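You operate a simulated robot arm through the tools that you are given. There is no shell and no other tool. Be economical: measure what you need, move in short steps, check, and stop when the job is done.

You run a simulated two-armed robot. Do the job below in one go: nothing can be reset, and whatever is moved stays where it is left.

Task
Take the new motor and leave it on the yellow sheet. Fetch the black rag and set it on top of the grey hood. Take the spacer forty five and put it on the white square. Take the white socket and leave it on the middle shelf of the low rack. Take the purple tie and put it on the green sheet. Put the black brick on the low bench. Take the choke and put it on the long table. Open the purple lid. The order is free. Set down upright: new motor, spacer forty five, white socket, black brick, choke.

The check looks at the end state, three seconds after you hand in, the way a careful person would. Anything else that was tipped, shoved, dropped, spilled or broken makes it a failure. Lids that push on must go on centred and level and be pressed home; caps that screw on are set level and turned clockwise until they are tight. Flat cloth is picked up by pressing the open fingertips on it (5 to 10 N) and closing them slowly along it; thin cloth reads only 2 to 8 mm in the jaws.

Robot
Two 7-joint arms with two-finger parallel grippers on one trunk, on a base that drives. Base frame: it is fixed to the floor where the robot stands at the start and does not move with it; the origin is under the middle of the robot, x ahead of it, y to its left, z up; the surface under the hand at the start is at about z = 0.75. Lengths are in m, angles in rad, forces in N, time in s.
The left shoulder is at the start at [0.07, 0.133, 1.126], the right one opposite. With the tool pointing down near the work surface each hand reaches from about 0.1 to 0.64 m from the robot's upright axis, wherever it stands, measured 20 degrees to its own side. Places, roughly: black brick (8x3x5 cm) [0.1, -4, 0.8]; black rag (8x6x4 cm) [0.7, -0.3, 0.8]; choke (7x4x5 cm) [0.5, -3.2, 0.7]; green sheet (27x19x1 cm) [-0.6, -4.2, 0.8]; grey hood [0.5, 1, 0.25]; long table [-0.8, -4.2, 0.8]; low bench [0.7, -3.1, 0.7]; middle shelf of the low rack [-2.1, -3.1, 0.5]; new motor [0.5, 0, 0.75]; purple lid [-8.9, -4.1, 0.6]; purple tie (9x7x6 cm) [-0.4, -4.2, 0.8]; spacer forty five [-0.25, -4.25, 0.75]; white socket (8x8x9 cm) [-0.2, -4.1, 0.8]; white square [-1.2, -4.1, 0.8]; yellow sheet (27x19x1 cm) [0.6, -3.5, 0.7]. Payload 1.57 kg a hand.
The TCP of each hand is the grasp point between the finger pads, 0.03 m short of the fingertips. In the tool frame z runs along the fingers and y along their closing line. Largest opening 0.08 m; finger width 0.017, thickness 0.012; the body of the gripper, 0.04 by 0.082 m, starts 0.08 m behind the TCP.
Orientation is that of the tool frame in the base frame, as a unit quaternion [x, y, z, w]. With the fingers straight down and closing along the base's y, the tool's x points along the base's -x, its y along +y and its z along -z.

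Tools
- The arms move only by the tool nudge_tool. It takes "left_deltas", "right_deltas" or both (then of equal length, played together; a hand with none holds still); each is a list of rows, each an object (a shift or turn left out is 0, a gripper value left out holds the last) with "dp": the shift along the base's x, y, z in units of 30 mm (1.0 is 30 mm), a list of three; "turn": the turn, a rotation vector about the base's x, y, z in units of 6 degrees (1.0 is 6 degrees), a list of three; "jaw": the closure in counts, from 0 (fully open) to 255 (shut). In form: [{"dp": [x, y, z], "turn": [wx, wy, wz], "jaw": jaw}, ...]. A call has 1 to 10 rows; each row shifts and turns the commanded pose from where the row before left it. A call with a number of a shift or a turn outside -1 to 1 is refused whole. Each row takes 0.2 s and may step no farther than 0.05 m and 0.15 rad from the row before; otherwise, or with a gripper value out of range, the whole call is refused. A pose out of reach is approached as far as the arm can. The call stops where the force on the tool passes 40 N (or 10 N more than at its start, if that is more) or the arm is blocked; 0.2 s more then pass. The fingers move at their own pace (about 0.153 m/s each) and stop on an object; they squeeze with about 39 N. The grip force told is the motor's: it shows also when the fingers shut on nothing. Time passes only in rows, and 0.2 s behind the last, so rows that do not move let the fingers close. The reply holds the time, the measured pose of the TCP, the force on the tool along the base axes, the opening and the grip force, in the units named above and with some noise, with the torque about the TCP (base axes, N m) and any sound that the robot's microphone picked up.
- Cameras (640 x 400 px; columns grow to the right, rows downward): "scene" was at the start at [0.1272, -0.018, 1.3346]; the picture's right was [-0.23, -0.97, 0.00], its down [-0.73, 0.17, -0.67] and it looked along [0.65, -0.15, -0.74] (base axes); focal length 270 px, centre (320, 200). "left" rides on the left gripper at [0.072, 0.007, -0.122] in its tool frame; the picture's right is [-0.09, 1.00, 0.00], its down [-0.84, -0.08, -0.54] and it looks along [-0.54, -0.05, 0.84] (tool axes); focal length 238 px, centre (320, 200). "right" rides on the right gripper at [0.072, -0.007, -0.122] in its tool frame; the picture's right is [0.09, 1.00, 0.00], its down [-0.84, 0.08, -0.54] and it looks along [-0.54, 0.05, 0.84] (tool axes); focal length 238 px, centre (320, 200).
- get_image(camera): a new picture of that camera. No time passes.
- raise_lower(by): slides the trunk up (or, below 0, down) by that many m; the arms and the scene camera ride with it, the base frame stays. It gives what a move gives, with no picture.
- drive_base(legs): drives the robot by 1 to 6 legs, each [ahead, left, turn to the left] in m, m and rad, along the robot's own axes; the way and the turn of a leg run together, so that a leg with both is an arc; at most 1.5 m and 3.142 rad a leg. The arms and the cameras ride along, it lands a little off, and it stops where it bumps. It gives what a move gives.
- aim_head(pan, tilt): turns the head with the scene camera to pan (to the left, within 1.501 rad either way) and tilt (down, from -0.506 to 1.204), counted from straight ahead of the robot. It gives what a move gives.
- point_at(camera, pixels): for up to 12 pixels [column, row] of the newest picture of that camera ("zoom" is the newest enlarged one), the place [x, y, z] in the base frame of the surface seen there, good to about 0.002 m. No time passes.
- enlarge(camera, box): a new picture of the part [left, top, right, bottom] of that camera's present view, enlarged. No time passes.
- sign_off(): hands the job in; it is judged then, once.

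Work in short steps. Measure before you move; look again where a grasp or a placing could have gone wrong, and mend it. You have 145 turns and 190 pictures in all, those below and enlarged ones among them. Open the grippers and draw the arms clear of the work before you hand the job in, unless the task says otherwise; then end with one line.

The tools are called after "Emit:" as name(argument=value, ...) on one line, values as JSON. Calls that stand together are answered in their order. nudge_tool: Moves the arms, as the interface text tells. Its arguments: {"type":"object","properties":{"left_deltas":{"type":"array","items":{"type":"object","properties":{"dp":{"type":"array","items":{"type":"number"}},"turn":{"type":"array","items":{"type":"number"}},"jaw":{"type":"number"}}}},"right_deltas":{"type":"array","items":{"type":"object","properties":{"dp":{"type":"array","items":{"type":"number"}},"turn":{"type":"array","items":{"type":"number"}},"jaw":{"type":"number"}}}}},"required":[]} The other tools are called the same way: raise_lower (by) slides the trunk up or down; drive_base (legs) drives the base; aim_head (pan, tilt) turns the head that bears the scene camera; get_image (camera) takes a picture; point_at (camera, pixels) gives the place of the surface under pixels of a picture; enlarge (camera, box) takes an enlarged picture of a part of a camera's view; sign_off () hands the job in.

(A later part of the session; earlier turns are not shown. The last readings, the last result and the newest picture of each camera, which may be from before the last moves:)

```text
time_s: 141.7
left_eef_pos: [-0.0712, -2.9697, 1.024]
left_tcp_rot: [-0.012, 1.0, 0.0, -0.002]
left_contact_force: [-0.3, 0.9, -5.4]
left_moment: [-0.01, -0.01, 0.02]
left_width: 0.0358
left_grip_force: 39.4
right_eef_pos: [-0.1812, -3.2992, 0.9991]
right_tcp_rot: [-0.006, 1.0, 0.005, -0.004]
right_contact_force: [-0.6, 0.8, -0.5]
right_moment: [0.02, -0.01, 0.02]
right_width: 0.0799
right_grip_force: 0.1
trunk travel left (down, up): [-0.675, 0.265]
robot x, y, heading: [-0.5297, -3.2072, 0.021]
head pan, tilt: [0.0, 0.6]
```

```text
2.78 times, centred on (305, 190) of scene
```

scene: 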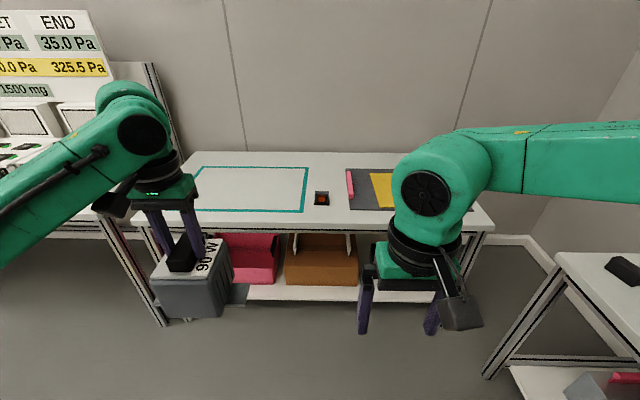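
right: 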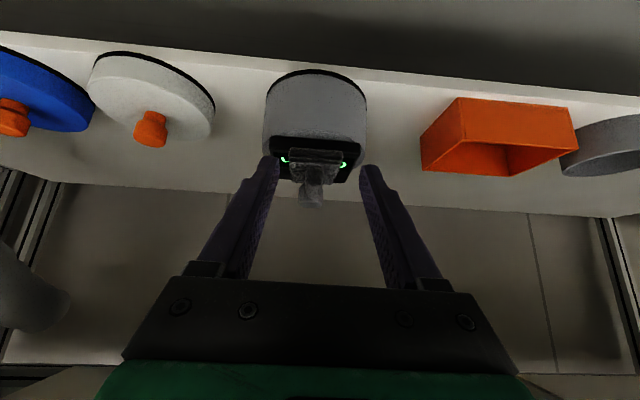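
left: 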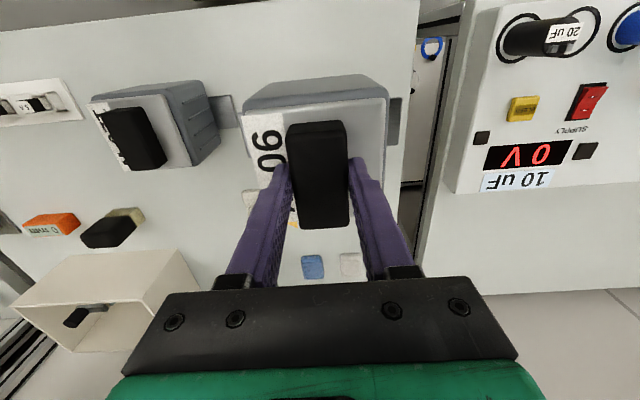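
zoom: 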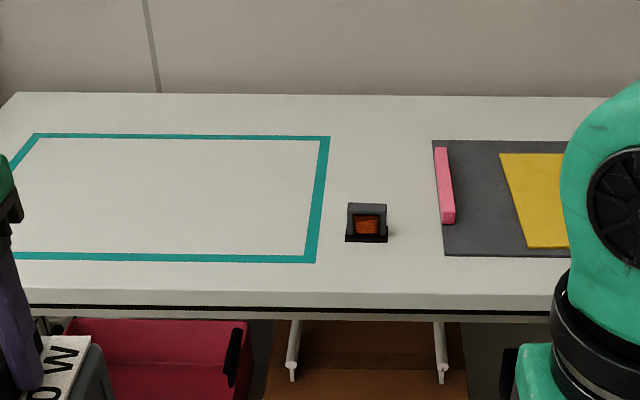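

Bench top z=0.70, edge x=0.386; the yellow sheet lies on a dark mat at y≈−3.4…−3.6. I tuck the right hand outward, drive up and turn right 0.45 so the left hand faces the sheet.

Emit:
nudge_tool(right_deltas=[{"dp": [-0.5, -1, 0]}, {"dp": [-0.5, -1, 0]}, {"dp": [-0.5, -1, 0]}, {"dp": [-0.5, -1, 0]}, {"dp": [0, -1, 0]}, {"dp": [0, -1, 0]}])

Emit:
drive_base(legs=[[0, -0.15, 0], [0.56, 0, 0], [0, 0, -0.47]])

Emit:
aim_head(pan=0.1, tilt=0.8)

Emit:
get_image(camera="scene")

```text
time_s: 143.1
left_eef_pos: [-0.0712, -2.9689, 1.0239]
left_tcp_rot: [-0.012, 1.0, 0.0, -0.001]
left_contact_force: [0.1, 0.1, -5.3]
left_moment: [-0.01, 0.02, -0.03]
left_width: 0.0354
left_grip_force: 38.6
right_eef_pos: [-0.2409, -3.4798, 0.9988]
right_tcp_rot: [-0.006, 1.0, 0.004, -0.004]
right_contact_force: [0.1, -0.2, -0.3]
right_moment: [0.0, -0.01, 0.0]
right_width: 0.08
right_grip_force: 0.0
trunk travel left (down, up): [-0.675, 0.265]
robot x, y, heading: [-0.5314, -3.2083, 0.021]
head pan, tilt: [0.0, 0.6]
```

```text
time_s: 148.6
left_eef_pos: [0.5455, -3.3319, 1.0238]
left_tcp_rot: [0.218, 0.976, 0.0, -0.002]
left_contact_force: [-0.7, 0.5, -5.5]
left_moment: [0.0, -0.02, 0.02]
left_width: 0.0356
left_grip_force: 38.9
right_eef_pos: [0.1668, -3.7105, 0.9993]
right_tcp_rot: [0.224, 0.975, 0.006, -0.003]
right_contact_force: [0.3, -0.5, 0.7]
right_moment: [0.03, -0.04, -0.05]
right_width: 0.0799
right_grip_force: 0.1
trunk travel left (down, up): [-0.675, 0.265]
robot x, y, heading: [0.0323, -3.3367, -0.437]
head pan, tilt: [0.0, 0.6]
```

```text
time_s: 149.3
left_eef_pos: [0.5449, -3.3323, 1.023]
left_tcp_rot: [0.217, 0.976, 0.0, -0.002]
left_contact_force: [-0.2, 0.5, -5.1]
left_moment: [-0.02, -0.04, -0.01]
left_width: 0.0354
left_grip_force: 39.1
right_eef_pos: [0.166, -3.7122, 1.0]
right_tcp_rot: [0.223, 0.975, 0.005, -0.003]
right_contact_force: [-0.6, 0.2, -0.4]
right_moment: [-0.01, 0.0, 0.01]
right_width: 0.0798
right_grip_force: 0.1
trunk travel left (down, up): [-0.675, 0.265]
robot x, y, heading: [0.033, -3.3385, -0.439]
head pan, tilt: [0.099, 0.799]
```

```text
139 pictures are left
```

scene: 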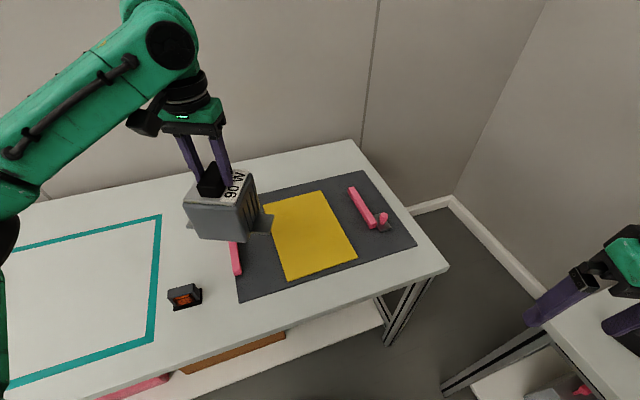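

Yellow sheet is clear; I measure its corners and neighbours.

Emit:
point_at(camera="scene", pixels=[[289, 278], [354, 257], [319, 194], [310, 235], [238, 270], [368, 222], [240, 297], [415, 245], [185, 295], [352, 190], [268, 240]])

```text
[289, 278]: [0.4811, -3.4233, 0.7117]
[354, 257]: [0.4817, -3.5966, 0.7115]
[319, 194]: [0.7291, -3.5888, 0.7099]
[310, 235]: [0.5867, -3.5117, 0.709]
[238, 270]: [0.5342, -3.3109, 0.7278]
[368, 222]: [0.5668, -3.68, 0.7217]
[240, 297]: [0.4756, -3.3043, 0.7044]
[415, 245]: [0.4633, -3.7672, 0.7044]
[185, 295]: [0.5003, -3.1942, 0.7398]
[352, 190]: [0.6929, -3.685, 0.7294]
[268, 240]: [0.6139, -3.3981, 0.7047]
```

Sheet spans x 0.475–0.735, y −3.415…−3.605, z 0.711. I drive 5 cm closer, then shift the motor over it while turning it square (+25°).

Emit:
drive_base(legs=[[0.05, 0, 0]])

Emit:
nudge_tool(left_deltas=[{"dp": [0, -0.87, 0], "turn": [0, 0, 0.7]}, {"dp": [0, -0.87, 0], "turn": [0, 0, 0.7]}, {"dp": [0, -0.87, 0], "turn": [0, 0, 0.7]}, {"dp": [0, -0.87, 0], "turn": [0, 0, 0.7]}, {"dp": [0, -0.87, 0], "turn": [0, 0, 0.7]}, {"dp": [0, -0.87, 0], "turn": [0, 0, 0.7]}, {"dp": [0, 0, 0]}])

Emit:
get_image(camera="scene")

```text
time_s: 150.2
left_eef_pos: [0.5868, -3.3505, 1.0263]
left_tcp_rot: [0.217, 0.976, 0.0, -0.001]
left_contact_force: [-0.7, -0.2, -5.6]
left_moment: [0.03, 0.0, -0.03]
left_width: 0.0356
left_grip_force: 38.8
right_eef_pos: [0.2088, -3.7317, 1.0005]
right_tcp_rot: [0.223, 0.975, 0.005, -0.001]
right_contact_force: [0.9, 0.3, -0.2]
right_moment: [0.0, -0.03, 0.0]
right_width: 0.08
right_grip_force: 0.1
trunk travel left (down, up): [-0.675, 0.265]
robot x, y, heading: [0.0743, -3.3559, -0.44]
head pan, tilt: [0.099, 0.799]
```

```text
time_s: 151.8
left_eef_pos: [0.5898, -3.5081, 1.0247]
left_tcp_rot: [-0.002, 1.0, 0.0, -0.002]
left_contact_force: [-0.2, 1.3, -5.7]
left_moment: [0.01, 0.06, -0.02]
left_width: 0.0359
left_grip_force: 39.3
right_eef_pos: [0.2105, -3.7315, 0.9998]
right_tcp_rot: [0.224, 0.975, 0.005, -0.003]
right_contact_force: [-0.5, 0.0, 0.9]
right_moment: [0.0, 0.01, -0.01]
right_width: 0.0801
right_grip_force: 0.1
trunk travel left (down, up): [-0.675, 0.265]
robot x, y, heading: [0.0779, -3.36, -0.441]
head pan, tilt: [0.099, 0.799]
```

```text
138 pictures are left
```

scene: 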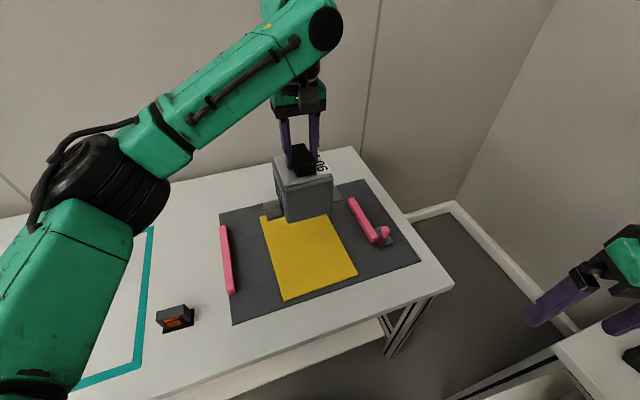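

Over the sheet. Descend to just above contact, then feel down.

Emit:
nudge_tool(left_deltas=[{"dp": [0, 0, -1]}, {"dp": [0, 0, -1]}, {"dp": [0, 0, -1]}, {"dp": [0, 0, -1]}, {"dp": [0, 0, -1]}, {"dp": [0, 0, -0.5]}, {"dp": [0, 0, 0]}])

Emit:
nudge_tool(left_deltas=[{"dp": [0, 0, -0.15]}, {"dp": [0, 0, -0.1]}, {"dp": [0, 0, 0]}])

Emit:
get_image(camera="left")

```text
time_s: 153.4
left_eef_pos: [0.591, -3.5072, 0.8584]
left_tcp_rot: [0.0, 1.0, 0.0, -0.002]
left_contact_force: [-0.3, 0.3, -4.7]
left_moment: [0.0, -0.01, 0.01]
left_width: 0.0355
left_grip_force: 39.2
right_eef_pos: [0.2097, -3.7332, 0.999]
right_tcp_rot: [0.223, 0.975, 0.005, -0.002]
right_contact_force: [0.6, 0.6, 0.2]
right_moment: [-0.03, 0.0, 0.02]
right_width: 0.08
right_grip_force: 0.0
trunk travel left (down, up): [-0.675, 0.265]
robot x, y, heading: [0.0737, -3.3567, -0.438]
head pan, tilt: [0.099, 0.799]
```

```text
time_s: 154.2
left_eef_pos: [0.5894, -3.5093, 0.8506]
left_tcp_rot: [-0.001, 1.0, 0.0, -0.002]
left_contact_force: [1.1, 0.5, -4.6]
left_moment: [-0.02, -0.02, 0.03]
left_width: 0.0357
left_grip_force: 39.2
right_eef_pos: [0.2097, -3.733, 0.9994]
right_tcp_rot: [0.223, 0.975, 0.005, -0.002]
right_contact_force: [0.4, 0.7, 0.0]
right_moment: [0.02, -0.03, -0.02]
right_width: 0.08
right_grip_force: 0.0
trunk travel left (down, up): [-0.675, 0.265]
robot x, y, heading: [0.0747, -3.358, -0.44]
head pan, tilt: [0.099, 0.799]
```

```text
137 pictures are left
```

left: 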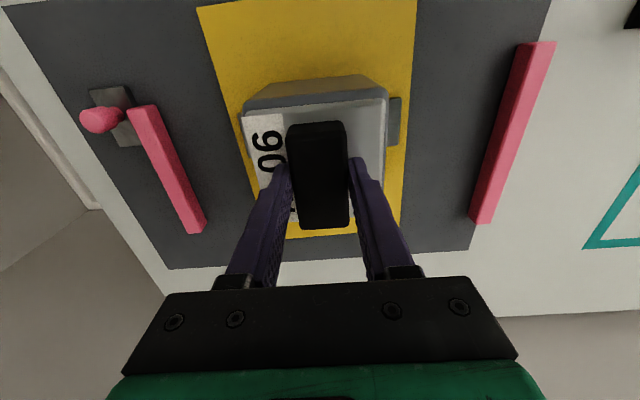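

Still hanging (−4.7 N). Lower a few more millimetres until it takes the weight.

Emit:
nudge_tool(left_deltas=[{"dp": [0, 0, -0.05]}, {"dp": [0, 0, -0.05]}, {"dp": [0, 0, -0.05]}, {"dp": [0, 0, 0]}])

```text
time_s: 155.2
left_eef_pos: [0.588, -3.5074, 0.8506]
left_tcp_rot: [-0.001, 1.0, -0.002, 0.003]
left_contact_force: [6.1, 0.1, 24.0]
left_moment: [0.28, 0.24, -0.07]
left_width: 0.0353
left_grip_force: 39.0
right_eef_pos: [0.2074, -3.7312, 1.0014]
right_tcp_rot: [0.223, 0.975, 0.006, -0.001]
right_contact_force: [-0.4, 0.4, 0.0]
right_moment: [0.01, 0.03, 0.02]
right_width: 0.0795
right_grip_force: 0.0
trunk travel left (down, up): [-0.675, 0.265]
robot x, y, heading: [0.0748, -3.3568, -0.443]
head pan, tilt: [0.099, 0.799]
```

On the sheet (24 N). Ease up 1.5 mm, open, and rise.

Emit:
nudge_tool(left_deltas=[{"dp": [0, 0, 0.07]}, {"jaw": 120}, {"jaw": 0}, {"jaw": 0}, {"dp": [0, 0, 0.6]}, {"dp": [0, 0, 1]}, {"dp": [0, 0, 1]}, {"dp": [0, 0, 1]}, {"dp": [0, 0, 1]}])

Emit:
get_image(camera="left")

Emit:
get_image(camera="scene")

```text
time_s: 157.2
left_eef_pos: [0.588, -3.5093, 0.9855]
left_tcp_rot: [-0.001, 1.0, -0.001, -0.001]
left_contact_force: [0.0, 0.3, -0.6]
left_moment: [-0.02, 0.0, 0.01]
left_width: 0.0801
left_grip_force: 0.1
right_eef_pos: [0.2087, -3.7322, 0.9996]
right_tcp_rot: [0.223, 0.975, 0.006, -0.001]
right_contact_force: [0.0, 0.6, -0.3]
right_moment: [0.04, -0.01, 0.02]
right_width: 0.08
right_grip_force: 0.0
trunk travel left (down, up): [-0.675, 0.265]
robot x, y, heading: [0.0764, -3.3581, -0.44]
head pan, tilt: [0.099, 0.799]
```

```text
136 pictures are left
```

left: 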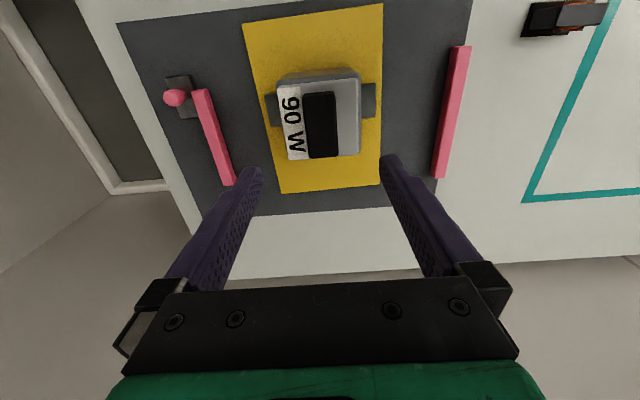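

```text
135 pictures are left
```

scene: 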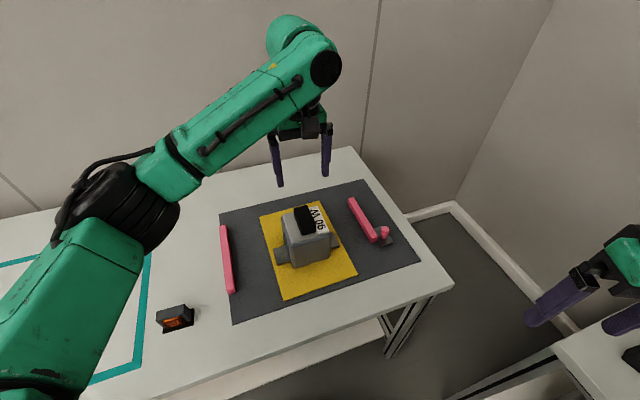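

Motor is squarely on the sheet. Next the choke at ≈(0.50,−3.19): move the left hand over it and look.

Emit:
nudge_tool(left_deltas=[{"dp": [-0.4, 0.9, 0]}, {"dp": [-0.4, 0.9, 0]}, {"dp": [-0.4, 1, 0]}, {"dp": [-0.4, 1, 0]}, {"dp": [-0.4, 1, 0]}, {"dp": [-0.4, 1, 0]}, {"dp": [-0.4, 1, 0]}, {"dp": [-0.2, 1, 0]}, {"dp": [0, 1, 0]}, {"dp": [0, 1, 0]}])

Emit:
get_image(camera="left")

Emit:
enlarge(camera="scene", box=[110, 270, 260, 370])

```text
time_s: 159.4
left_eef_pos: [0.4982, -3.2144, 0.9872]
left_tcp_rot: [0.0, 1.0, 0.0, -0.001]
left_contact_force: [-0.5, 0.8, 0.3]
left_moment: [0.0, -0.03, 0.0]
left_width: 0.0798
left_grip_force: 0.1
right_eef_pos: [0.2084, -3.7317, 1.0006]
right_tcp_rot: [0.223, 0.975, 0.005, -0.002]
right_contact_force: [-0.5, -0.6, 0.4]
right_moment: [0.0, 0.02, -0.03]
right_width: 0.0802
right_grip_force: 0.2
trunk travel left (down, up): [-0.675, 0.265]
robot x, y, heading: [0.0755, -3.3577, -0.436]
head pan, tilt: [0.099, 0.799]
```

```text
134 pictures are left
```

left: 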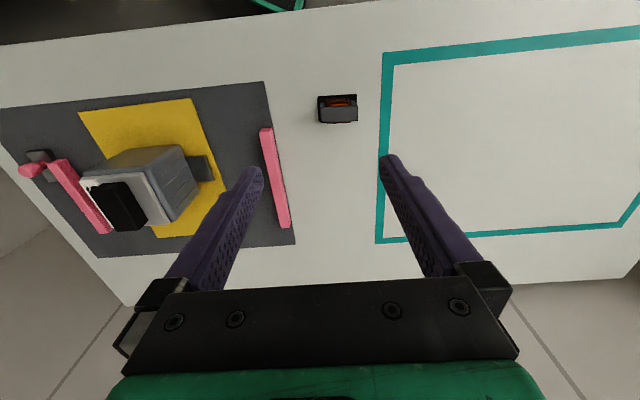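

```text
4.00 times, centred on (185, 320) of scene
```

zoom: 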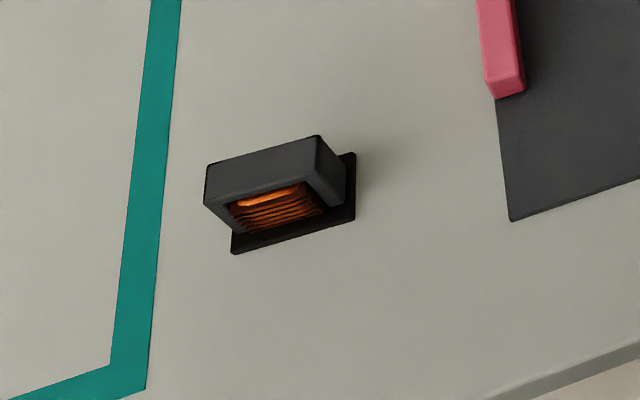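

Emit:
point_at(camera="zoom", pixels=[[210, 175], [312, 142], [335, 182], [260, 172], [240, 245], [350, 210], [348, 165], [212, 195], [225, 195]])

Emit:
enlarge(camera="left", box=[290, 70, 390, 140])

```text
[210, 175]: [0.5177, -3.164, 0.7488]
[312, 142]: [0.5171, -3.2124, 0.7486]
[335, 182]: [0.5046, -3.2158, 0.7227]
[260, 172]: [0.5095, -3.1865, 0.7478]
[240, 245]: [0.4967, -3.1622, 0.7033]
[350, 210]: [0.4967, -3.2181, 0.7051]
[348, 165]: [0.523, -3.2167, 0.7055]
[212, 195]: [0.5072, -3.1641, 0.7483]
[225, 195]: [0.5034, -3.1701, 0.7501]
```

```text
5.71 times, centred on (340, 105) of left
```

zoom: 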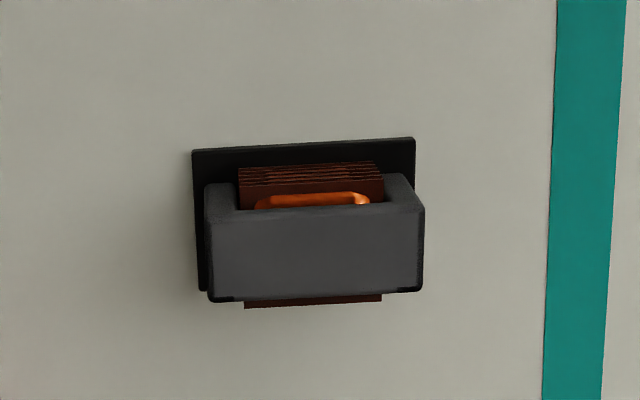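

Choke body: y −3.164…−3.215, x≈0.50–0.525, top 0.749. Align (+14, +25 mm) and descend to TCP 0.74.

Emit:
nudge_tool(left_deltas=[{"dp": [0.47, 0.83, 0]}, {"dp": [0, 0, -1]}, {"dp": [0, 0, -1]}, {"dp": [0, 0, -1]}, {"dp": [0, 0, -1]}, {"dp": [0, 0, -1]}, {"dp": [0, 0, -1]}, {"dp": [0, 0, 0]}])

Emit:
get_image(camera="left")

```text
time_s: 161.2
left_eef_pos: [0.5117, -3.19, 0.8069]
left_tcp_rot: [-0.001, 1.0, -0.001, -0.001]
left_contact_force: [0.0, 0.4, 0.5]
left_moment: [0.0, 0.0, 0.0]
left_width: 0.0799
left_grip_force: 0.1
right_eef_pos: [0.2088, -3.7331, 1.0001]
right_tcp_rot: [0.223, 0.975, 0.006, -0.001]
right_contact_force: [0.2, 0.6, 0.3]
right_moment: [0.02, 0.0, 0.01]
right_width: 0.0798
right_grip_force: 0.0
trunk travel left (down, up): [-0.675, 0.265]
robot x, y, heading: [0.0736, -3.3585, -0.441]
head pan, tilt: [0.099, 0.799]
```

```text
131 pictures are left
```

left: 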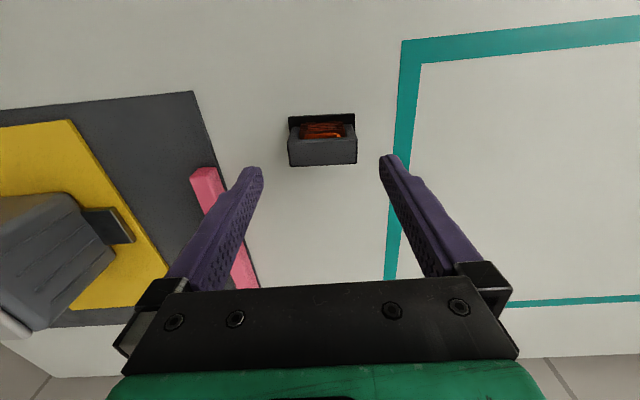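

Aligned; descend the last 67 mm and close.

Emit:
nudge_tool(left_deltas=[{"dp": [0, 0, -1]}, {"dp": [0, 0, -0.9]}, {"dp": [0, 0, -0.3]}, {"jaw": 60}, {"jaw": 120}, {"jaw": 255}, {"jaw": 255}])

Emit:
get_image(camera="left")

```text
time_s: 162.8
left_eef_pos: [0.5135, -3.1907, 0.7411]
left_tcp_rot: [-0.001, 1.0, 0.0, -0.001]
left_contact_force: [0.9, -0.1, 0.1]
left_moment: [0.0, -0.03, -0.01]
left_width: 0.056
left_grip_force: 38.9
right_eef_pos: [0.2101, -3.7327, 0.9992]
right_tcp_rot: [0.223, 0.975, 0.005, -0.001]
right_contact_force: [1.2, -0.3, -0.1]
right_moment: [-0.05, 0.01, 0.0]
right_width: 0.0802
right_grip_force: 0.0
trunk travel left (down, up): [-0.675, 0.265]
robot x, y, heading: [0.0764, -3.358, -0.438]
head pan, tilt: [0.099, 0.799]
```

```text
130 pictures are left
```

left: 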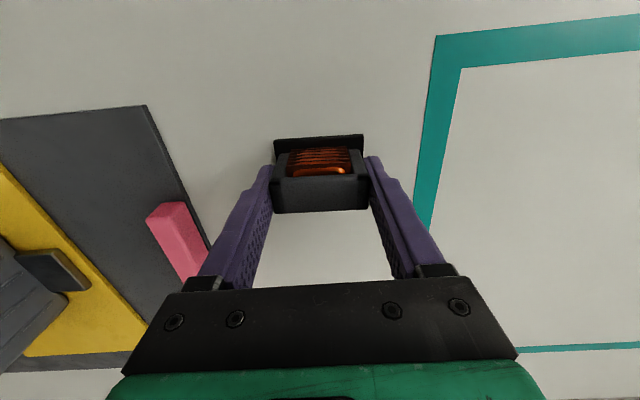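

Choke gripped (56 mm). Lift, back off, and turn to face the long table.

Emit:
nudge_tool(left_deltas=[{"dp": [0, 0, 1]}, {"dp": [0, 0, 1]}, {"dp": [0, 0, 1]}, {"dp": [0, 0, 1]}, {"dp": [0, 0, 1]}, {"dp": [0, 0, 1]}, {"dp": [0, 0, 1]}, {"dp": [0, 0, 1]}, {"dp": [0, 0, 1]}])

Emit:
drive_base(legs=[[-0.55, 0, 0], [0, 0, -1.13]])

Emit:
aim_head(pan=0.0, tilt=0.6)

Emit:
get_image(camera="scene")

```text
time_s: 164.8
left_eef_pos: [0.5119, -3.1889, 1.011]
left_tcp_rot: [0.001, 1.0, 0.0, -0.002]
left_contact_force: [0.1, -0.3, -1.1]
left_moment: [0.01, 0.03, 0.01]
left_width: 0.0556
left_grip_force: 38.7
right_eef_pos: [0.2094, -3.7322, 1.0004]
right_tcp_rot: [0.223, 0.975, 0.006, -0.001]
right_contact_force: [0.4, 0.0, -0.9]
right_moment: [0.0, 0.02, 0.0]
right_width: 0.08
right_grip_force: 0.1
trunk travel left (down, up): [-0.675, 0.265]
robot x, y, heading: [0.0735, -3.3541, -0.444]
head pan, tilt: [0.099, 0.799]
```

```text
time_s: 170.8
left_eef_pos: [-0.0878, -3.4474, 1.0111]
left_tcp_rot: [0.537, 0.844, 0.001, -0.001]
left_contact_force: [-0.4, 0.5, -1.8]
left_moment: [-0.03, 0.0, 0.0]
left_width: 0.0555
left_grip_force: 38.6
right_eef_pos: [-0.7082, -3.403, 1.0002]
right_tcp_rot: [0.712, 0.703, 0.005, 0.001]
right_contact_force: [0.1, 0.7, -0.2]
right_moment: [-0.01, 0.02, 0.02]
right_width: 0.0798
right_grip_force: 0.1
trunk travel left (down, up): [-0.675, 0.265]
robot x, y, heading: [-0.4274, -3.1266, -1.571]
head pan, tilt: [0.099, 0.799]
```

```text
time_s: 171.6
left_eef_pos: [-0.0887, -3.4468, 1.0106]
left_tcp_rot: [0.537, 0.843, 0.0, 0.0]
left_contact_force: [0.3, 0.2, -1.0]
left_moment: [0.01, 0.04, 0.0]
left_width: 0.0556
left_grip_force: 38.8
right_eef_pos: [-0.7072, -3.4041, 0.9994]
right_tcp_rot: [0.712, 0.703, 0.005, 0.001]
right_contact_force: [-0.6, 0.1, 0.8]
right_moment: [0.0, -0.01, 0.03]
right_width: 0.0799
right_grip_force: 0.0
trunk travel left (down, up): [-0.675, 0.265]
robot x, y, heading: [-0.4269, -3.1222, -1.572]
head pan, tilt: [0.0, 0.6]
```

```text
129 pictures are left
```

scene: 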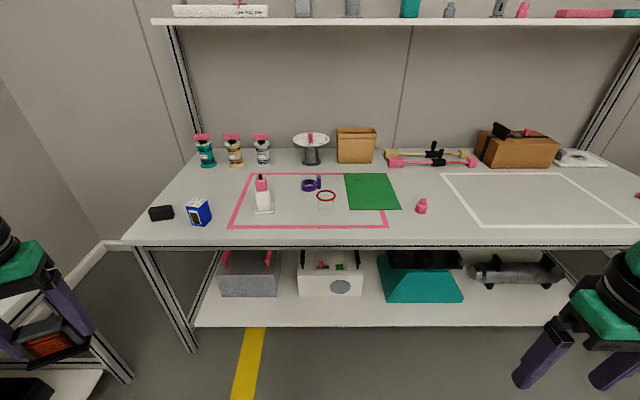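

Fine view of the long table: brick (160,213), green sheet (372,190), white outlined square (545,200). I enlarge the middle items and measure.

Emit:
enlarge(camera="scene", box=[220, 150, 440, 240])

Emit:
point_at(camera="scene", pixels=[[160, 212], [198, 210], [262, 185], [312, 185], [326, 196], [421, 206], [375, 190], [350, 177], [395, 207], [460, 200], [540, 200], [300, 240]])

Emit:
enlarge(camera="scene", box=[130, 120, 340, 250])

```text
2.91 times, centred on (330, 195) of scene
```

zoom: 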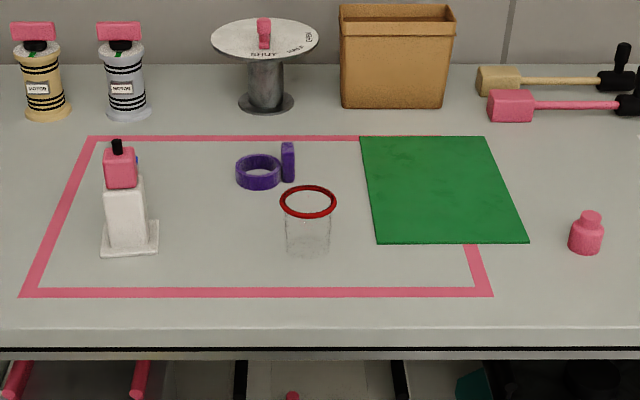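

```text
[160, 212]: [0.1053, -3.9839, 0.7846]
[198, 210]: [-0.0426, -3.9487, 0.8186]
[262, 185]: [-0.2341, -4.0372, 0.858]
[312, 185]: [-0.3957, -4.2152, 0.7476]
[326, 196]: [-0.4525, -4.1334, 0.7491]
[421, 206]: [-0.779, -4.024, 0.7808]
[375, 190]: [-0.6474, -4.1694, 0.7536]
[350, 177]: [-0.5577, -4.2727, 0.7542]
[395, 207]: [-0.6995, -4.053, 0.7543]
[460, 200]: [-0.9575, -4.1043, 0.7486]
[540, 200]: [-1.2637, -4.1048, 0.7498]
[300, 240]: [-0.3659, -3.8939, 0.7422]
```

```text
3.05 times, centred on (235, 185) of scene
```

zoom: 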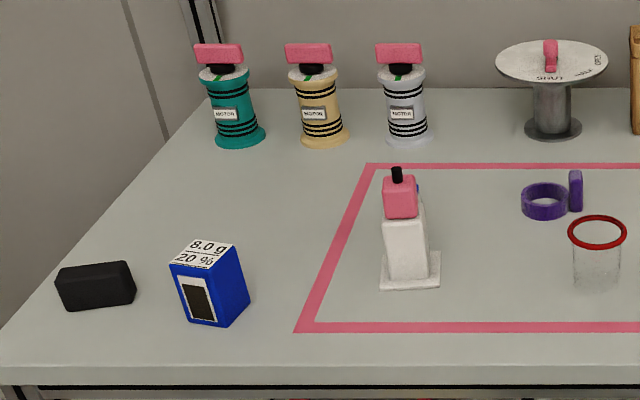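

The spacer (at ≈[−0.25,−4.25]) may hide behind the white socket with a pink thing on it. I drive closer and look from a different side.

Emit:
drive_base(legs=[[0.25, 0.45, 0]])

Emit:
aim_head(pan=-0.3, tilt=0.7)

Emit:
get_image(camera="scene")

Emit:
enlarge(camera="scene", box=[250, 110, 450, 235])

```text
time_s: 174.6
left_eef_pos: [0.354, -3.6983, 1.0109]
left_tcp_rot: [0.537, 0.844, 0.0, -0.001]
left_contact_force: [0.4, 0.4, -1.5]
left_moment: [-0.01, 0.0, 0.02]
left_width: 0.0556
left_grip_force: 38.8
right_eef_pos: [-0.2656, -3.6525, 0.9999]
right_tcp_rot: [0.713, 0.702, 0.006, 0.002]
right_contact_force: [-0.2, -0.1, 0.4]
right_moment: [0.02, -0.01, 0.04]
right_width: 0.08
right_grip_force: 0.1
trunk travel left (down, up): [-0.675, 0.265]
robot x, y, heading: [0.0208, -3.3769, -1.57]
head pan, tilt: [0.0, 0.6]
```

```text
time_s: 175.4
left_eef_pos: [0.3548, -3.6991, 1.0111]
left_tcp_rot: [0.537, 0.844, 0.001, -0.001]
left_contact_force: [-0.9, -1.2, -2.1]
left_moment: [0.04, -0.03, -0.01]
left_width: 0.0558
left_grip_force: 39.3
right_eef_pos: [-0.2643, -3.6548, 0.9992]
right_tcp_rot: [0.713, 0.701, 0.005, 0.001]
right_contact_force: [-0.4, 0.7, 0.5]
right_moment: [-0.03, 0.0, 0.02]
right_width: 0.08
right_grip_force: 0.0
trunk travel left (down, up): [-0.675, 0.265]
robot x, y, heading: [0.0178, -3.3725, -1.577]
head pan, tilt: [-0.3, 0.7]
```

```text
126 pictures are left
```

scene: 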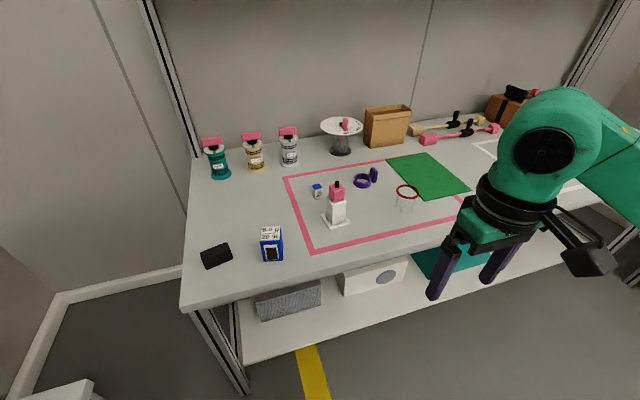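

```text
3.20 times, centred on (350, 172) of scene
```

zoom: 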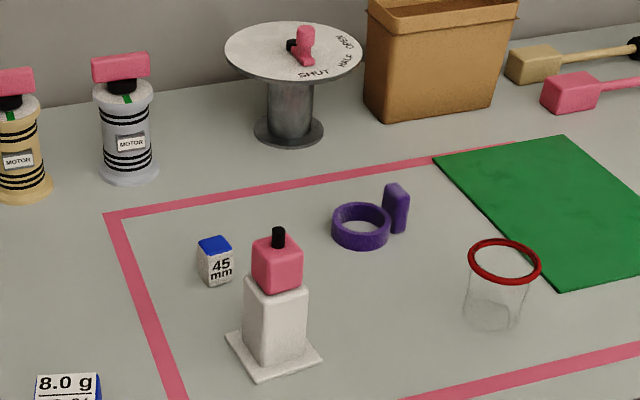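

The spacer "45 mm" stands behind the socket. I measure all these items in the zoom.

Emit:
point_at(camera="zoom", pixels=[[278, 232], [272, 250], [277, 290], [275, 320], [258, 378], [320, 355], [230, 335], [215, 245], [216, 275], [360, 240], [396, 190], [504, 245]])

Emit:
enlarge(camera="scene", box=[300, 165, 400, 235])

```text
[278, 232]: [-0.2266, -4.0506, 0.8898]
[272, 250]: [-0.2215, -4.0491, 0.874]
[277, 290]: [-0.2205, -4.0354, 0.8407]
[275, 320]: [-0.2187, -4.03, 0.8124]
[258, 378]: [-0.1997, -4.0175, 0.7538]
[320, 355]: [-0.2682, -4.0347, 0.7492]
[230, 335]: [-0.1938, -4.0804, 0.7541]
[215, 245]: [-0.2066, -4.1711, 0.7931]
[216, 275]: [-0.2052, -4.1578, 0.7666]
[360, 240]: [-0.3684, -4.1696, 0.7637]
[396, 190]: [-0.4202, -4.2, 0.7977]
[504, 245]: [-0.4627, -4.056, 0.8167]
```

```text
5.71 times, centred on (350, 200) of scene
```

zoom: 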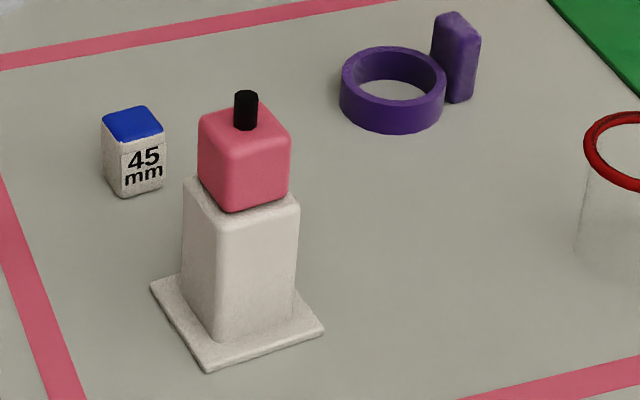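

The socket is 9 cm tall (top 0.84) with a separate pink block standing on it; spacer "45 mm" at (−0.207,−4.17). First the choke: I'll set it on the free area of the long table near (0.07,−4.11); drive in.

Emit:
drive_base(legs=[[0, -0.15, 0], [0.22, 0, 0]])

Emit:
aim_head(pan=0.2, tilt=0.9)

Emit:
get_image(camera="scene")

```text
time_s: 178.0
left_eef_pos: [0.2064, -3.918, 1.0116]
left_tcp_rot: [0.538, 0.843, 0.0, -0.001]
left_contact_force: [-0.2, 0.8, -1.9]
left_moment: [-0.05, 0.02, 0.01]
left_width: 0.0556
left_grip_force: 39.2
right_eef_pos: [-0.4117, -3.8717, 0.9995]
right_tcp_rot: [0.712, 0.702, 0.005, 0.002]
right_contact_force: [0.1, 1.2, 0.6]
right_moment: [0.01, -0.01, 0.02]
right_width: 0.0801
right_grip_force: 0.0
trunk travel left (down, up): [-0.675, 0.265]
robot x, y, heading: [-0.1283, -3.5908, -1.572]
head pan, tilt: [-0.3, 0.7]
```

```text
time_s: 178.9
left_eef_pos: [0.2068, -3.9191, 1.0118]
left_tcp_rot: [0.537, 0.843, 0.001, -0.001]
left_contact_force: [0.1, -0.5, -1.2]
left_moment: [0.01, 0.02, 0.01]
left_width: 0.0557
left_grip_force: 38.9
right_eef_pos: [-0.4123, -3.8735, 0.9992]
right_tcp_rot: [0.712, 0.702, 0.004, 0.001]
right_contact_force: [0.0, 0.0, -1.1]
right_moment: [0.0, 0.01, 0.05]
right_width: 0.08
right_grip_force: 0.0
trunk travel left (down, up): [-0.675, 0.265]
robot x, y, heading: [-0.1255, -3.5889, -1.578]
head pan, tilt: [0.201, 0.901]
```

```text
123 pictures are left
```

scene: 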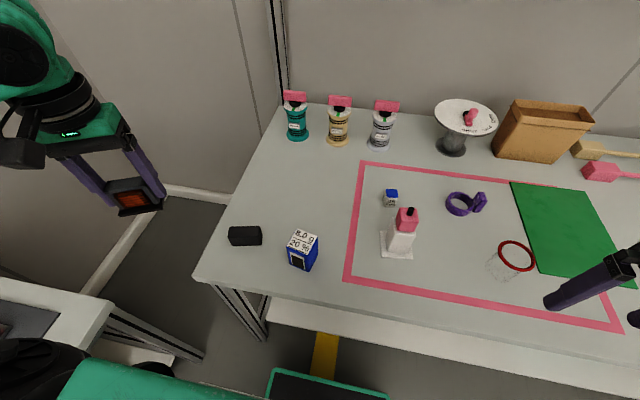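

Free area around (290,185); I measure it, the brick and the spacer from here.

Emit:
point_at(camera="scene", pixels=[[290, 190], [300, 140], [232, 230], [260, 229], [246, 244], [230, 242], [302, 237], [390, 191], [391, 203], [406, 220], [481, 196], [460, 205]])

```text
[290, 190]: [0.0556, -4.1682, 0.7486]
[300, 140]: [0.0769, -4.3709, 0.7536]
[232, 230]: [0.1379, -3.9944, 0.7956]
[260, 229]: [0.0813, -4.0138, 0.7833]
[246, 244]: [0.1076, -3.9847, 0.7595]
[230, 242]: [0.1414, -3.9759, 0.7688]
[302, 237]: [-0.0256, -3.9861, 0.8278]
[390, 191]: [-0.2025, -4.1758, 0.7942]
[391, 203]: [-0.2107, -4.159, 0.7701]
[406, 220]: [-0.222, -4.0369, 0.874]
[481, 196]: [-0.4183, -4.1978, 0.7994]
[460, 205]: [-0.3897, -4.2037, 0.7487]
```

Place the choke at (0.06,−4.12): move over, then descend to TCP ≈0.80.

Emit:
nudge_tool(left_deltas=[{"dp": [-0.61, -0.84, 0]}, {"dp": [-0.61, -0.84, 0]}, {"dp": [-0.61, -0.84, 0]}, {"dp": [-0.61, -0.84, 0]}, {"dp": [-0.61, -0.84, 0]}, {"dp": [-0.61, -0.84, 0]}, {"dp": [-0.61, -0.84, 0]}, {"dp": [-0.61, -0.84, 0]}, {"dp": [0, 0, -1]}, {"dp": [0, 0, -1]}])

Emit:
nudge_tool(left_deltas=[{"dp": [0, 0, -1]}, {"dp": [0, 0, -1]}, {"dp": [0, 0, -1]}, {"dp": [0, 0, -1]}, {"dp": [0, 0, -0.8]}, {"dp": [0, 0, 0]}])

Emit:
get_image(camera="scene")

```text
time_s: 181.1
left_eef_pos: [0.0606, -4.1226, 0.9515]
left_tcp_rot: [0.538, 0.843, 0.001, -0.001]
left_contact_force: [-0.1, 0.3, -2.1]
left_moment: [0.02, 0.01, -0.03]
left_width: 0.0555
left_grip_force: 38.7
right_eef_pos: [-0.4126, -3.8727, 0.9994]
right_tcp_rot: [0.712, 0.702, 0.006, 0.001]
right_contact_force: [-0.4, -0.3, -0.5]
right_moment: [0.02, -0.01, 0.0]
right_width: 0.0797
right_grip_force: 0.0
trunk travel left (down, up): [-0.675, 0.265]
robot x, y, heading: [-0.1302, -3.5946, -1.577]
head pan, tilt: [0.201, 0.901]
```

```text
time_s: 182.5
left_eef_pos: [0.0686, -4.1057, 0.8161]
left_tcp_rot: [0.538, 0.843, 0.0, -0.001]
left_contact_force: [0.4, -0.1, -2.9]
left_moment: [0.0, 0.03, 0.04]
left_width: 0.0559
left_grip_force: 39.1
left hand out of reach, approached as far as the arm can: row 4, 5
right_eef_pos: [-0.4124, -3.873, 0.9993]
right_tcp_rot: [0.713, 0.701, 0.006, 0.001]
right_contact_force: [-0.3, -0.3, 0.1]
right_moment: [0.0, 0.01, 0.0]
right_width: 0.08
right_grip_force: 0.1
trunk travel left (down, up): [-0.675, 0.265]
robot x, y, heading: [-0.1244, -3.5973, -1.577]
head pan, tilt: [0.201, 0.901]
```

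```text
122 pictures are left
```

scene: 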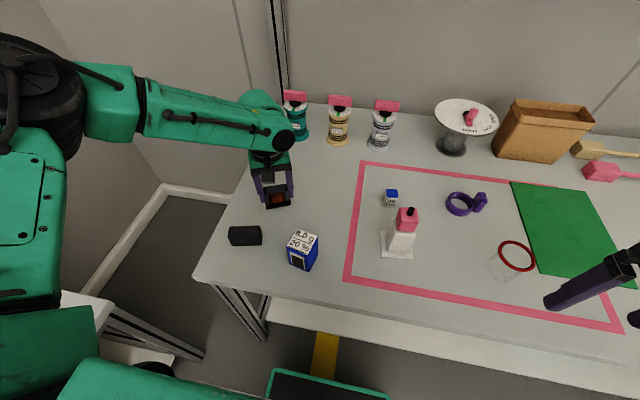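

Near reach limit; pull 15 mm nearer and lower the last 25 mm.

Emit:
nudge_tool(left_deltas=[{"dp": [0, 0.5, -0.3]}, {"dp": [0, 0, -0.3]}, {"dp": [0, 0, -0.15]}, {"dp": [0, 0, -0.1]}, {"dp": [0, 0, 0]}])

```text
time_s: 183.7
left_eef_pos: [0.07, -4.0891, 0.7918]
left_tcp_rot: [0.538, 0.843, 0.001, 0.0]
left_contact_force: [0.2, 0.8, -3.0]
left_moment: [0.01, 0.01, 0.01]
left_width: 0.0561
left_grip_force: 38.9
right_eef_pos: [-0.412, -3.8717, 0.9999]
right_tcp_rot: [0.713, 0.701, 0.006, 0.001]
right_contact_force: [-0.6, 0.3, 0.9]
right_moment: [-0.02, 0.0, 0.0]
right_width: 0.0801
right_grip_force: 0.1
trunk travel left (down, up): [-0.675, 0.265]
robot x, y, heading: [-0.1261, -3.5951, -1.577]
head pan, tilt: [0.201, 0.901]
```

Emit:
nudge_tool(left_deltas=[{"dp": [0, 0, -0.06]}, {"dp": [0, 0, -0.05]}, {"dp": [0, 0, 0]}])

```text
time_s: 184.5
left_eef_pos: [0.0695, -4.0882, 0.7906]
left_tcp_rot: [0.538, 0.843, -0.001, 0.0]
left_contact_force: [0.2, -2.1, 2.2]
left_moment: [0.1, -0.09, -0.07]
left_width: 0.0557
left_grip_force: 38.9
left hand out of reach, approached as far as the arm can: row 1
right_eef_pos: [-0.4129, -3.8723, 0.9988]
right_tcp_rot: [0.713, 0.702, 0.006, 0.002]
right_contact_force: [0.8, 0.4, -0.2]
right_moment: [0.02, 0.01, 0.03]
right_width: 0.0799
right_grip_force: 0.1
trunk travel left (down, up): [-0.675, 0.265]
robot x, y, heading: [-0.1276, -3.591, -1.581]
head pan, tilt: [0.201, 0.901]
```

Touchdown. Open and rise straight up.

Emit:
nudge_tool(left_deltas=[{"jaw": 40}, {"jaw": 0}, {"jaw": 0}, {"dp": [0, 0, 0.7]}, {"dp": [0, 0, 1]}, {"dp": [0, 0, 1]}, {"dp": [0, 0, 1]}])

Emit:
get_image(camera="left")

```text
time_s: 186.1
left_eef_pos: [0.0691, -4.0875, 0.9013]
left_tcp_rot: [0.538, 0.843, 0.001, -0.001]
left_contact_force: [0.9, 0.0, 1.0]
left_moment: [0.03, 0.01, -0.02]
left_width: 0.0803
left_grip_force: 0.0
right_eef_pos: [-0.4126, -3.8724, 1.0003]
right_tcp_rot: [0.713, 0.701, 0.005, 0.002]
right_contact_force: [-0.6, -0.2, -0.1]
right_moment: [-0.01, 0.02, -0.02]
right_width: 0.0798
right_grip_force: 0.0
trunk travel left (down, up): [-0.675, 0.265]
robot x, y, heading: [-0.1284, -3.5964, -1.577]
head pan, tilt: [0.201, 0.901]
```

```text
121 pictures are left
```

left: 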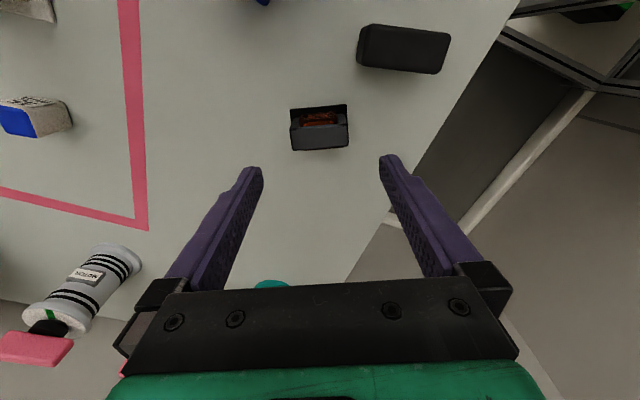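

Choke stands. Now the brick at (403,48): measure its top corners.

Emit:
point_at(camera="left", pixels=[[372, 28], [447, 36], [362, 62], [438, 70], [405, 35], [400, 64], [404, 50]])

Emit:
enlarge(camera="left", box=[330, 0, 480, 100])

```text
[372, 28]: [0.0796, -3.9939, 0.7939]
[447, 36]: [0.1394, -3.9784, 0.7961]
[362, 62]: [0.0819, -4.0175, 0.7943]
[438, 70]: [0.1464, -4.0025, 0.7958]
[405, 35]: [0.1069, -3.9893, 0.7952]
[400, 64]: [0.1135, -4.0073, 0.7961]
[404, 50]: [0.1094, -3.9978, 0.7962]
```

```text
4.00 times, centred on (405, 50) of left
```

zoom: 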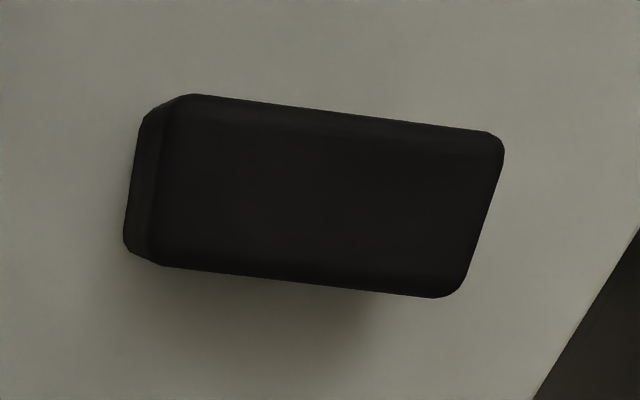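

Brick: centre (0.11,−3.998), long axis ~14° off x, top 0.796. Turn the left hand +79° and move over it with the jaw at ~55 mm.

Emit:
nudge_tool(left_deltas=[{"dp": [0.137, 0.3, 0], "turn": [0, 0, 1], "jaw": 70}, {"dp": [0.137, 0.3, 0], "turn": [0, 0, 1]}, {"dp": [0.137, 0.3, 0], "turn": [0, 0, 1]}, {"dp": [0.137, 0.3, 0], "turn": [0, 0, 1]}, {"dp": [0.137, 0.3, 0], "turn": [0, 0, 1]}, {"dp": [0.137, 0.3, 0], "turn": [0, 0, 1]}, {"dp": [0.137, 0.3, 0], "turn": [0, 0, 1]}, {"dp": [0.137, 0.3, 0], "turn": [0, 0, 1]}, {"dp": [0.137, 0.3, 0], "turn": [0, 0, 1]}, {"dp": [0.137, 0.3, 0], "turn": [0, 0, 1]}])

Emit:
nudge_tool(left_deltas=[{"turn": [0, 0, 1]}, {"turn": [0, 0, 1]}, {"turn": [0, 0, 1]}, {"turn": [0, 0, 0.2]}, {"dp": [0, 0, 0]}])

Emit:
get_image(camera="left")

```text
time_s: 188.3
left_eef_pos: [0.1097, -3.9968, 0.9021]
left_tcp_rot: [0.044, 0.999, 0.0, -0.001]
left_contact_force: [-0.5, 0.3, 0.6]
left_moment: [0.01, -0.03, 0.02]
left_width: 0.0581
left_grip_force: 0.1
right_eef_pos: [-0.4114, -3.8723, 0.9985]
right_tcp_rot: [0.713, 0.701, 0.005, 0.002]
right_contact_force: [0.4, 0.4, 0.2]
right_moment: [0.03, 0.02, 0.02]
right_width: 0.0802
right_grip_force: 0.0
trunk travel left (down, up): [-0.675, 0.265]
robot x, y, heading: [-0.1284, -3.5933, -1.573]
head pan, tilt: [0.201, 0.901]
```

```text
time_s: 189.5
left_eef_pos: [0.1084, -3.9987, 0.8995]
left_tcp_rot: [-0.122, 0.993, -0.001, -0.001]
left_contact_force: [0.5, 0.4, 0.0]
left_moment: [-0.01, -0.01, -0.04]
left_width: 0.0581
left_grip_force: 0.0
right_eef_pos: [-0.4121, -3.8725, 0.9997]
right_tcp_rot: [0.713, 0.701, 0.007, 0.002]
right_contact_force: [0.2, -0.3, -0.5]
right_moment: [0.01, 0.01, -0.01]
right_width: 0.0798
right_grip_force: 0.0
trunk travel left (down, up): [-0.675, 0.265]
robot x, y, heading: [-0.1281, -3.5924, -1.576]
head pan, tilt: [0.201, 0.901]
```

```text
119 pictures are left
```

left: 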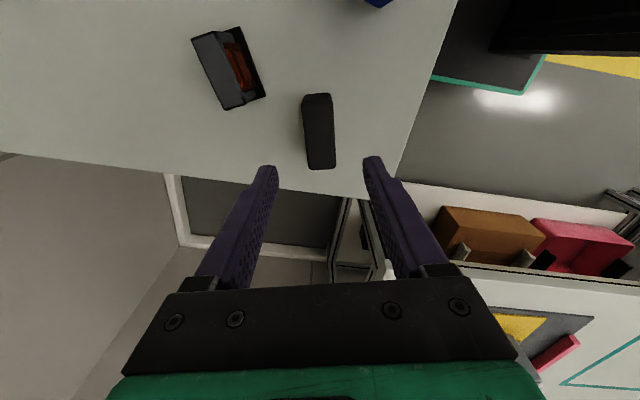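

Aligned. Descend to TCP 0.785, close and lift.

Emit:
nudge_tool(left_deltas=[{"dp": [0, 0, -1]}, {"dp": [0, 0, -1]}, {"dp": [0, 0, -1]}, {"dp": [0, 0, -0.6]}, {"dp": [0, 0, -0.2]}, {"jaw": 140}, {"jaw": 255}, {"jaw": 255}, {"jaw": 255}])

Emit:
nudge_tool(left_deltas=[{"dp": [0, 0, 0.7]}, {"dp": [0, 0, 1]}, {"dp": [0, 0, 1]}, {"dp": [0, 0, 1]}, {"dp": [0, 0, 1]}, {"dp": [0, 0, 1]}, {"dp": [0, 0, 1]}])

Emit:
get_image(camera="left")

```text
time_s: 191.5
left_eef_pos: [0.1093, -3.9967, 0.7856]
left_tcp_rot: [-0.122, 0.993, 0.0, -0.001]
left_contact_force: [-0.4, -0.1, -0.7]
left_moment: [-0.01, -0.03, -0.05]
left_width: 0.0292
left_grip_force: 38.7
right_eef_pos: [-0.412, -3.8727, 0.9999]
right_tcp_rot: [0.712, 0.702, 0.006, 0.002]
right_contact_force: [-0.4, 0.8, 0.4]
right_moment: [0.03, -0.01, -0.01]
right_width: 0.0799
right_grip_force: 0.1
trunk travel left (down, up): [-0.675, 0.265]
robot x, y, heading: [-0.1305, -3.5962, -1.573]
head pan, tilt: [0.201, 0.901]
```

```text
time_s: 193.1
left_eef_pos: [0.1095, -3.998, 0.9881]
left_tcp_rot: [-0.122, 0.993, 0.001, -0.001]
left_contact_force: [-0.2, 0.0, -0.5]
left_moment: [0.02, 0.02, -0.02]
left_width: 0.0293
left_grip_force: 39.0
right_eef_pos: [-0.4116, -3.8723, 0.9998]
right_tcp_rot: [0.712, 0.702, 0.006, 0.002]
right_contact_force: [0.0, 0.3, 0.0]
right_moment: [-0.03, 0.03, 0.03]
right_width: 0.08
right_grip_force: 0.0
trunk travel left (down, up): [-0.675, 0.265]
robot x, y, heading: [-0.1265, -3.5991, -1.574]
head pan, tilt: [0.201, 0.901]
```

```text
118 pictures are left
```

left: 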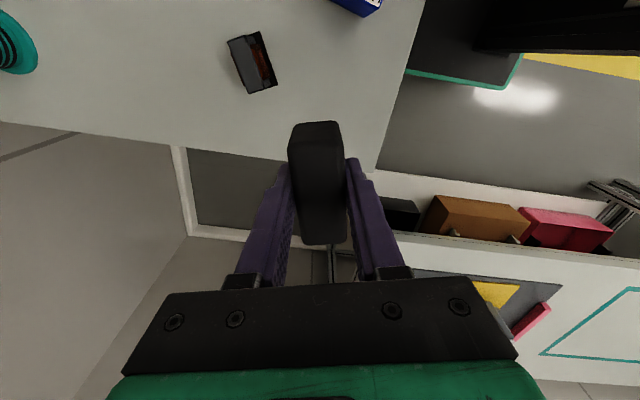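

Brick held (29 mm). Back off, turn to face the low bench and drive so the left hand is over the free strip at (0.49,−3.21).

Emit:
drive_base(legs=[[-0.3, 0, 0], [0, 0, 1.574], [0.21, -0.146, 0]])

Emit:
aim_head(pan=0.2, tilt=0.8)

Emit:
get_image(camera="scene")

```text
time_s: 200.4
left_eef_pos: [0.4862, -3.2202, 0.9868]
left_tcp_rot: [0.785, -0.62, 0.0, 0.0]
left_contact_force: [0.2, -0.6, -0.5]
left_moment: [-0.01, 0.01, 0.01]
left_width: 0.0292
left_grip_force: 38.4
right_eef_pos: [0.3548, -3.741, 0.9999]
right_tcp_rot: [0.014, 1.0, 0.004, -0.003]
right_contact_force: [-0.8, -0.7, 0.1]
right_moment: [0.0, 0.02, 0.03]
right_width: 0.08
right_grip_force: 0.0
trunk travel left (down, up): [-0.675, 0.265]
robot x, y, heading: [0.0801, -3.455, -0.02]
head pan, tilt: [0.201, 0.901]
```

```text
time_s: 201.1
left_eef_pos: [0.4874, -3.2212, 0.9869]
left_tcp_rot: [0.785, -0.619, 0.0, 0.0]
left_contact_force: [-0.1, 0.1, -0.1]
left_moment: [0.02, 0.0, 0.01]
left_width: 0.0293
left_grip_force: 39.2
right_eef_pos: [0.3545, -3.7424, 1.0006]
right_tcp_rot: [0.014, 1.0, 0.005, -0.002]
right_contact_force: [0.2, 0.6, 1.3]
right_moment: [0.01, -0.01, -0.01]
right_width: 0.08
right_grip_force: 0.1
trunk travel left (down, up): [-0.675, 0.265]
robot x, y, heading: [0.0799, -3.4571, -0.018]
head pan, tilt: [0.201, 0.799]
```

```text
117 pictures are left
```

scene: 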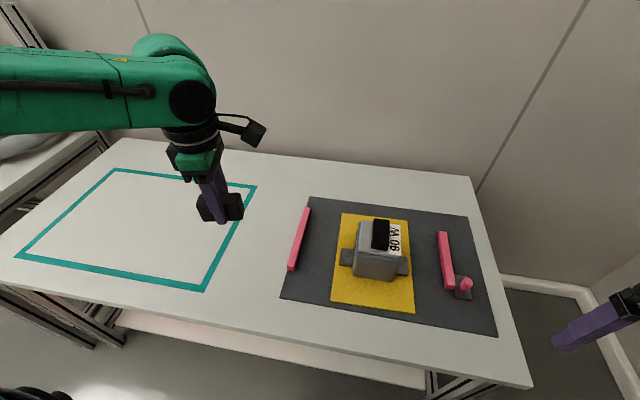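

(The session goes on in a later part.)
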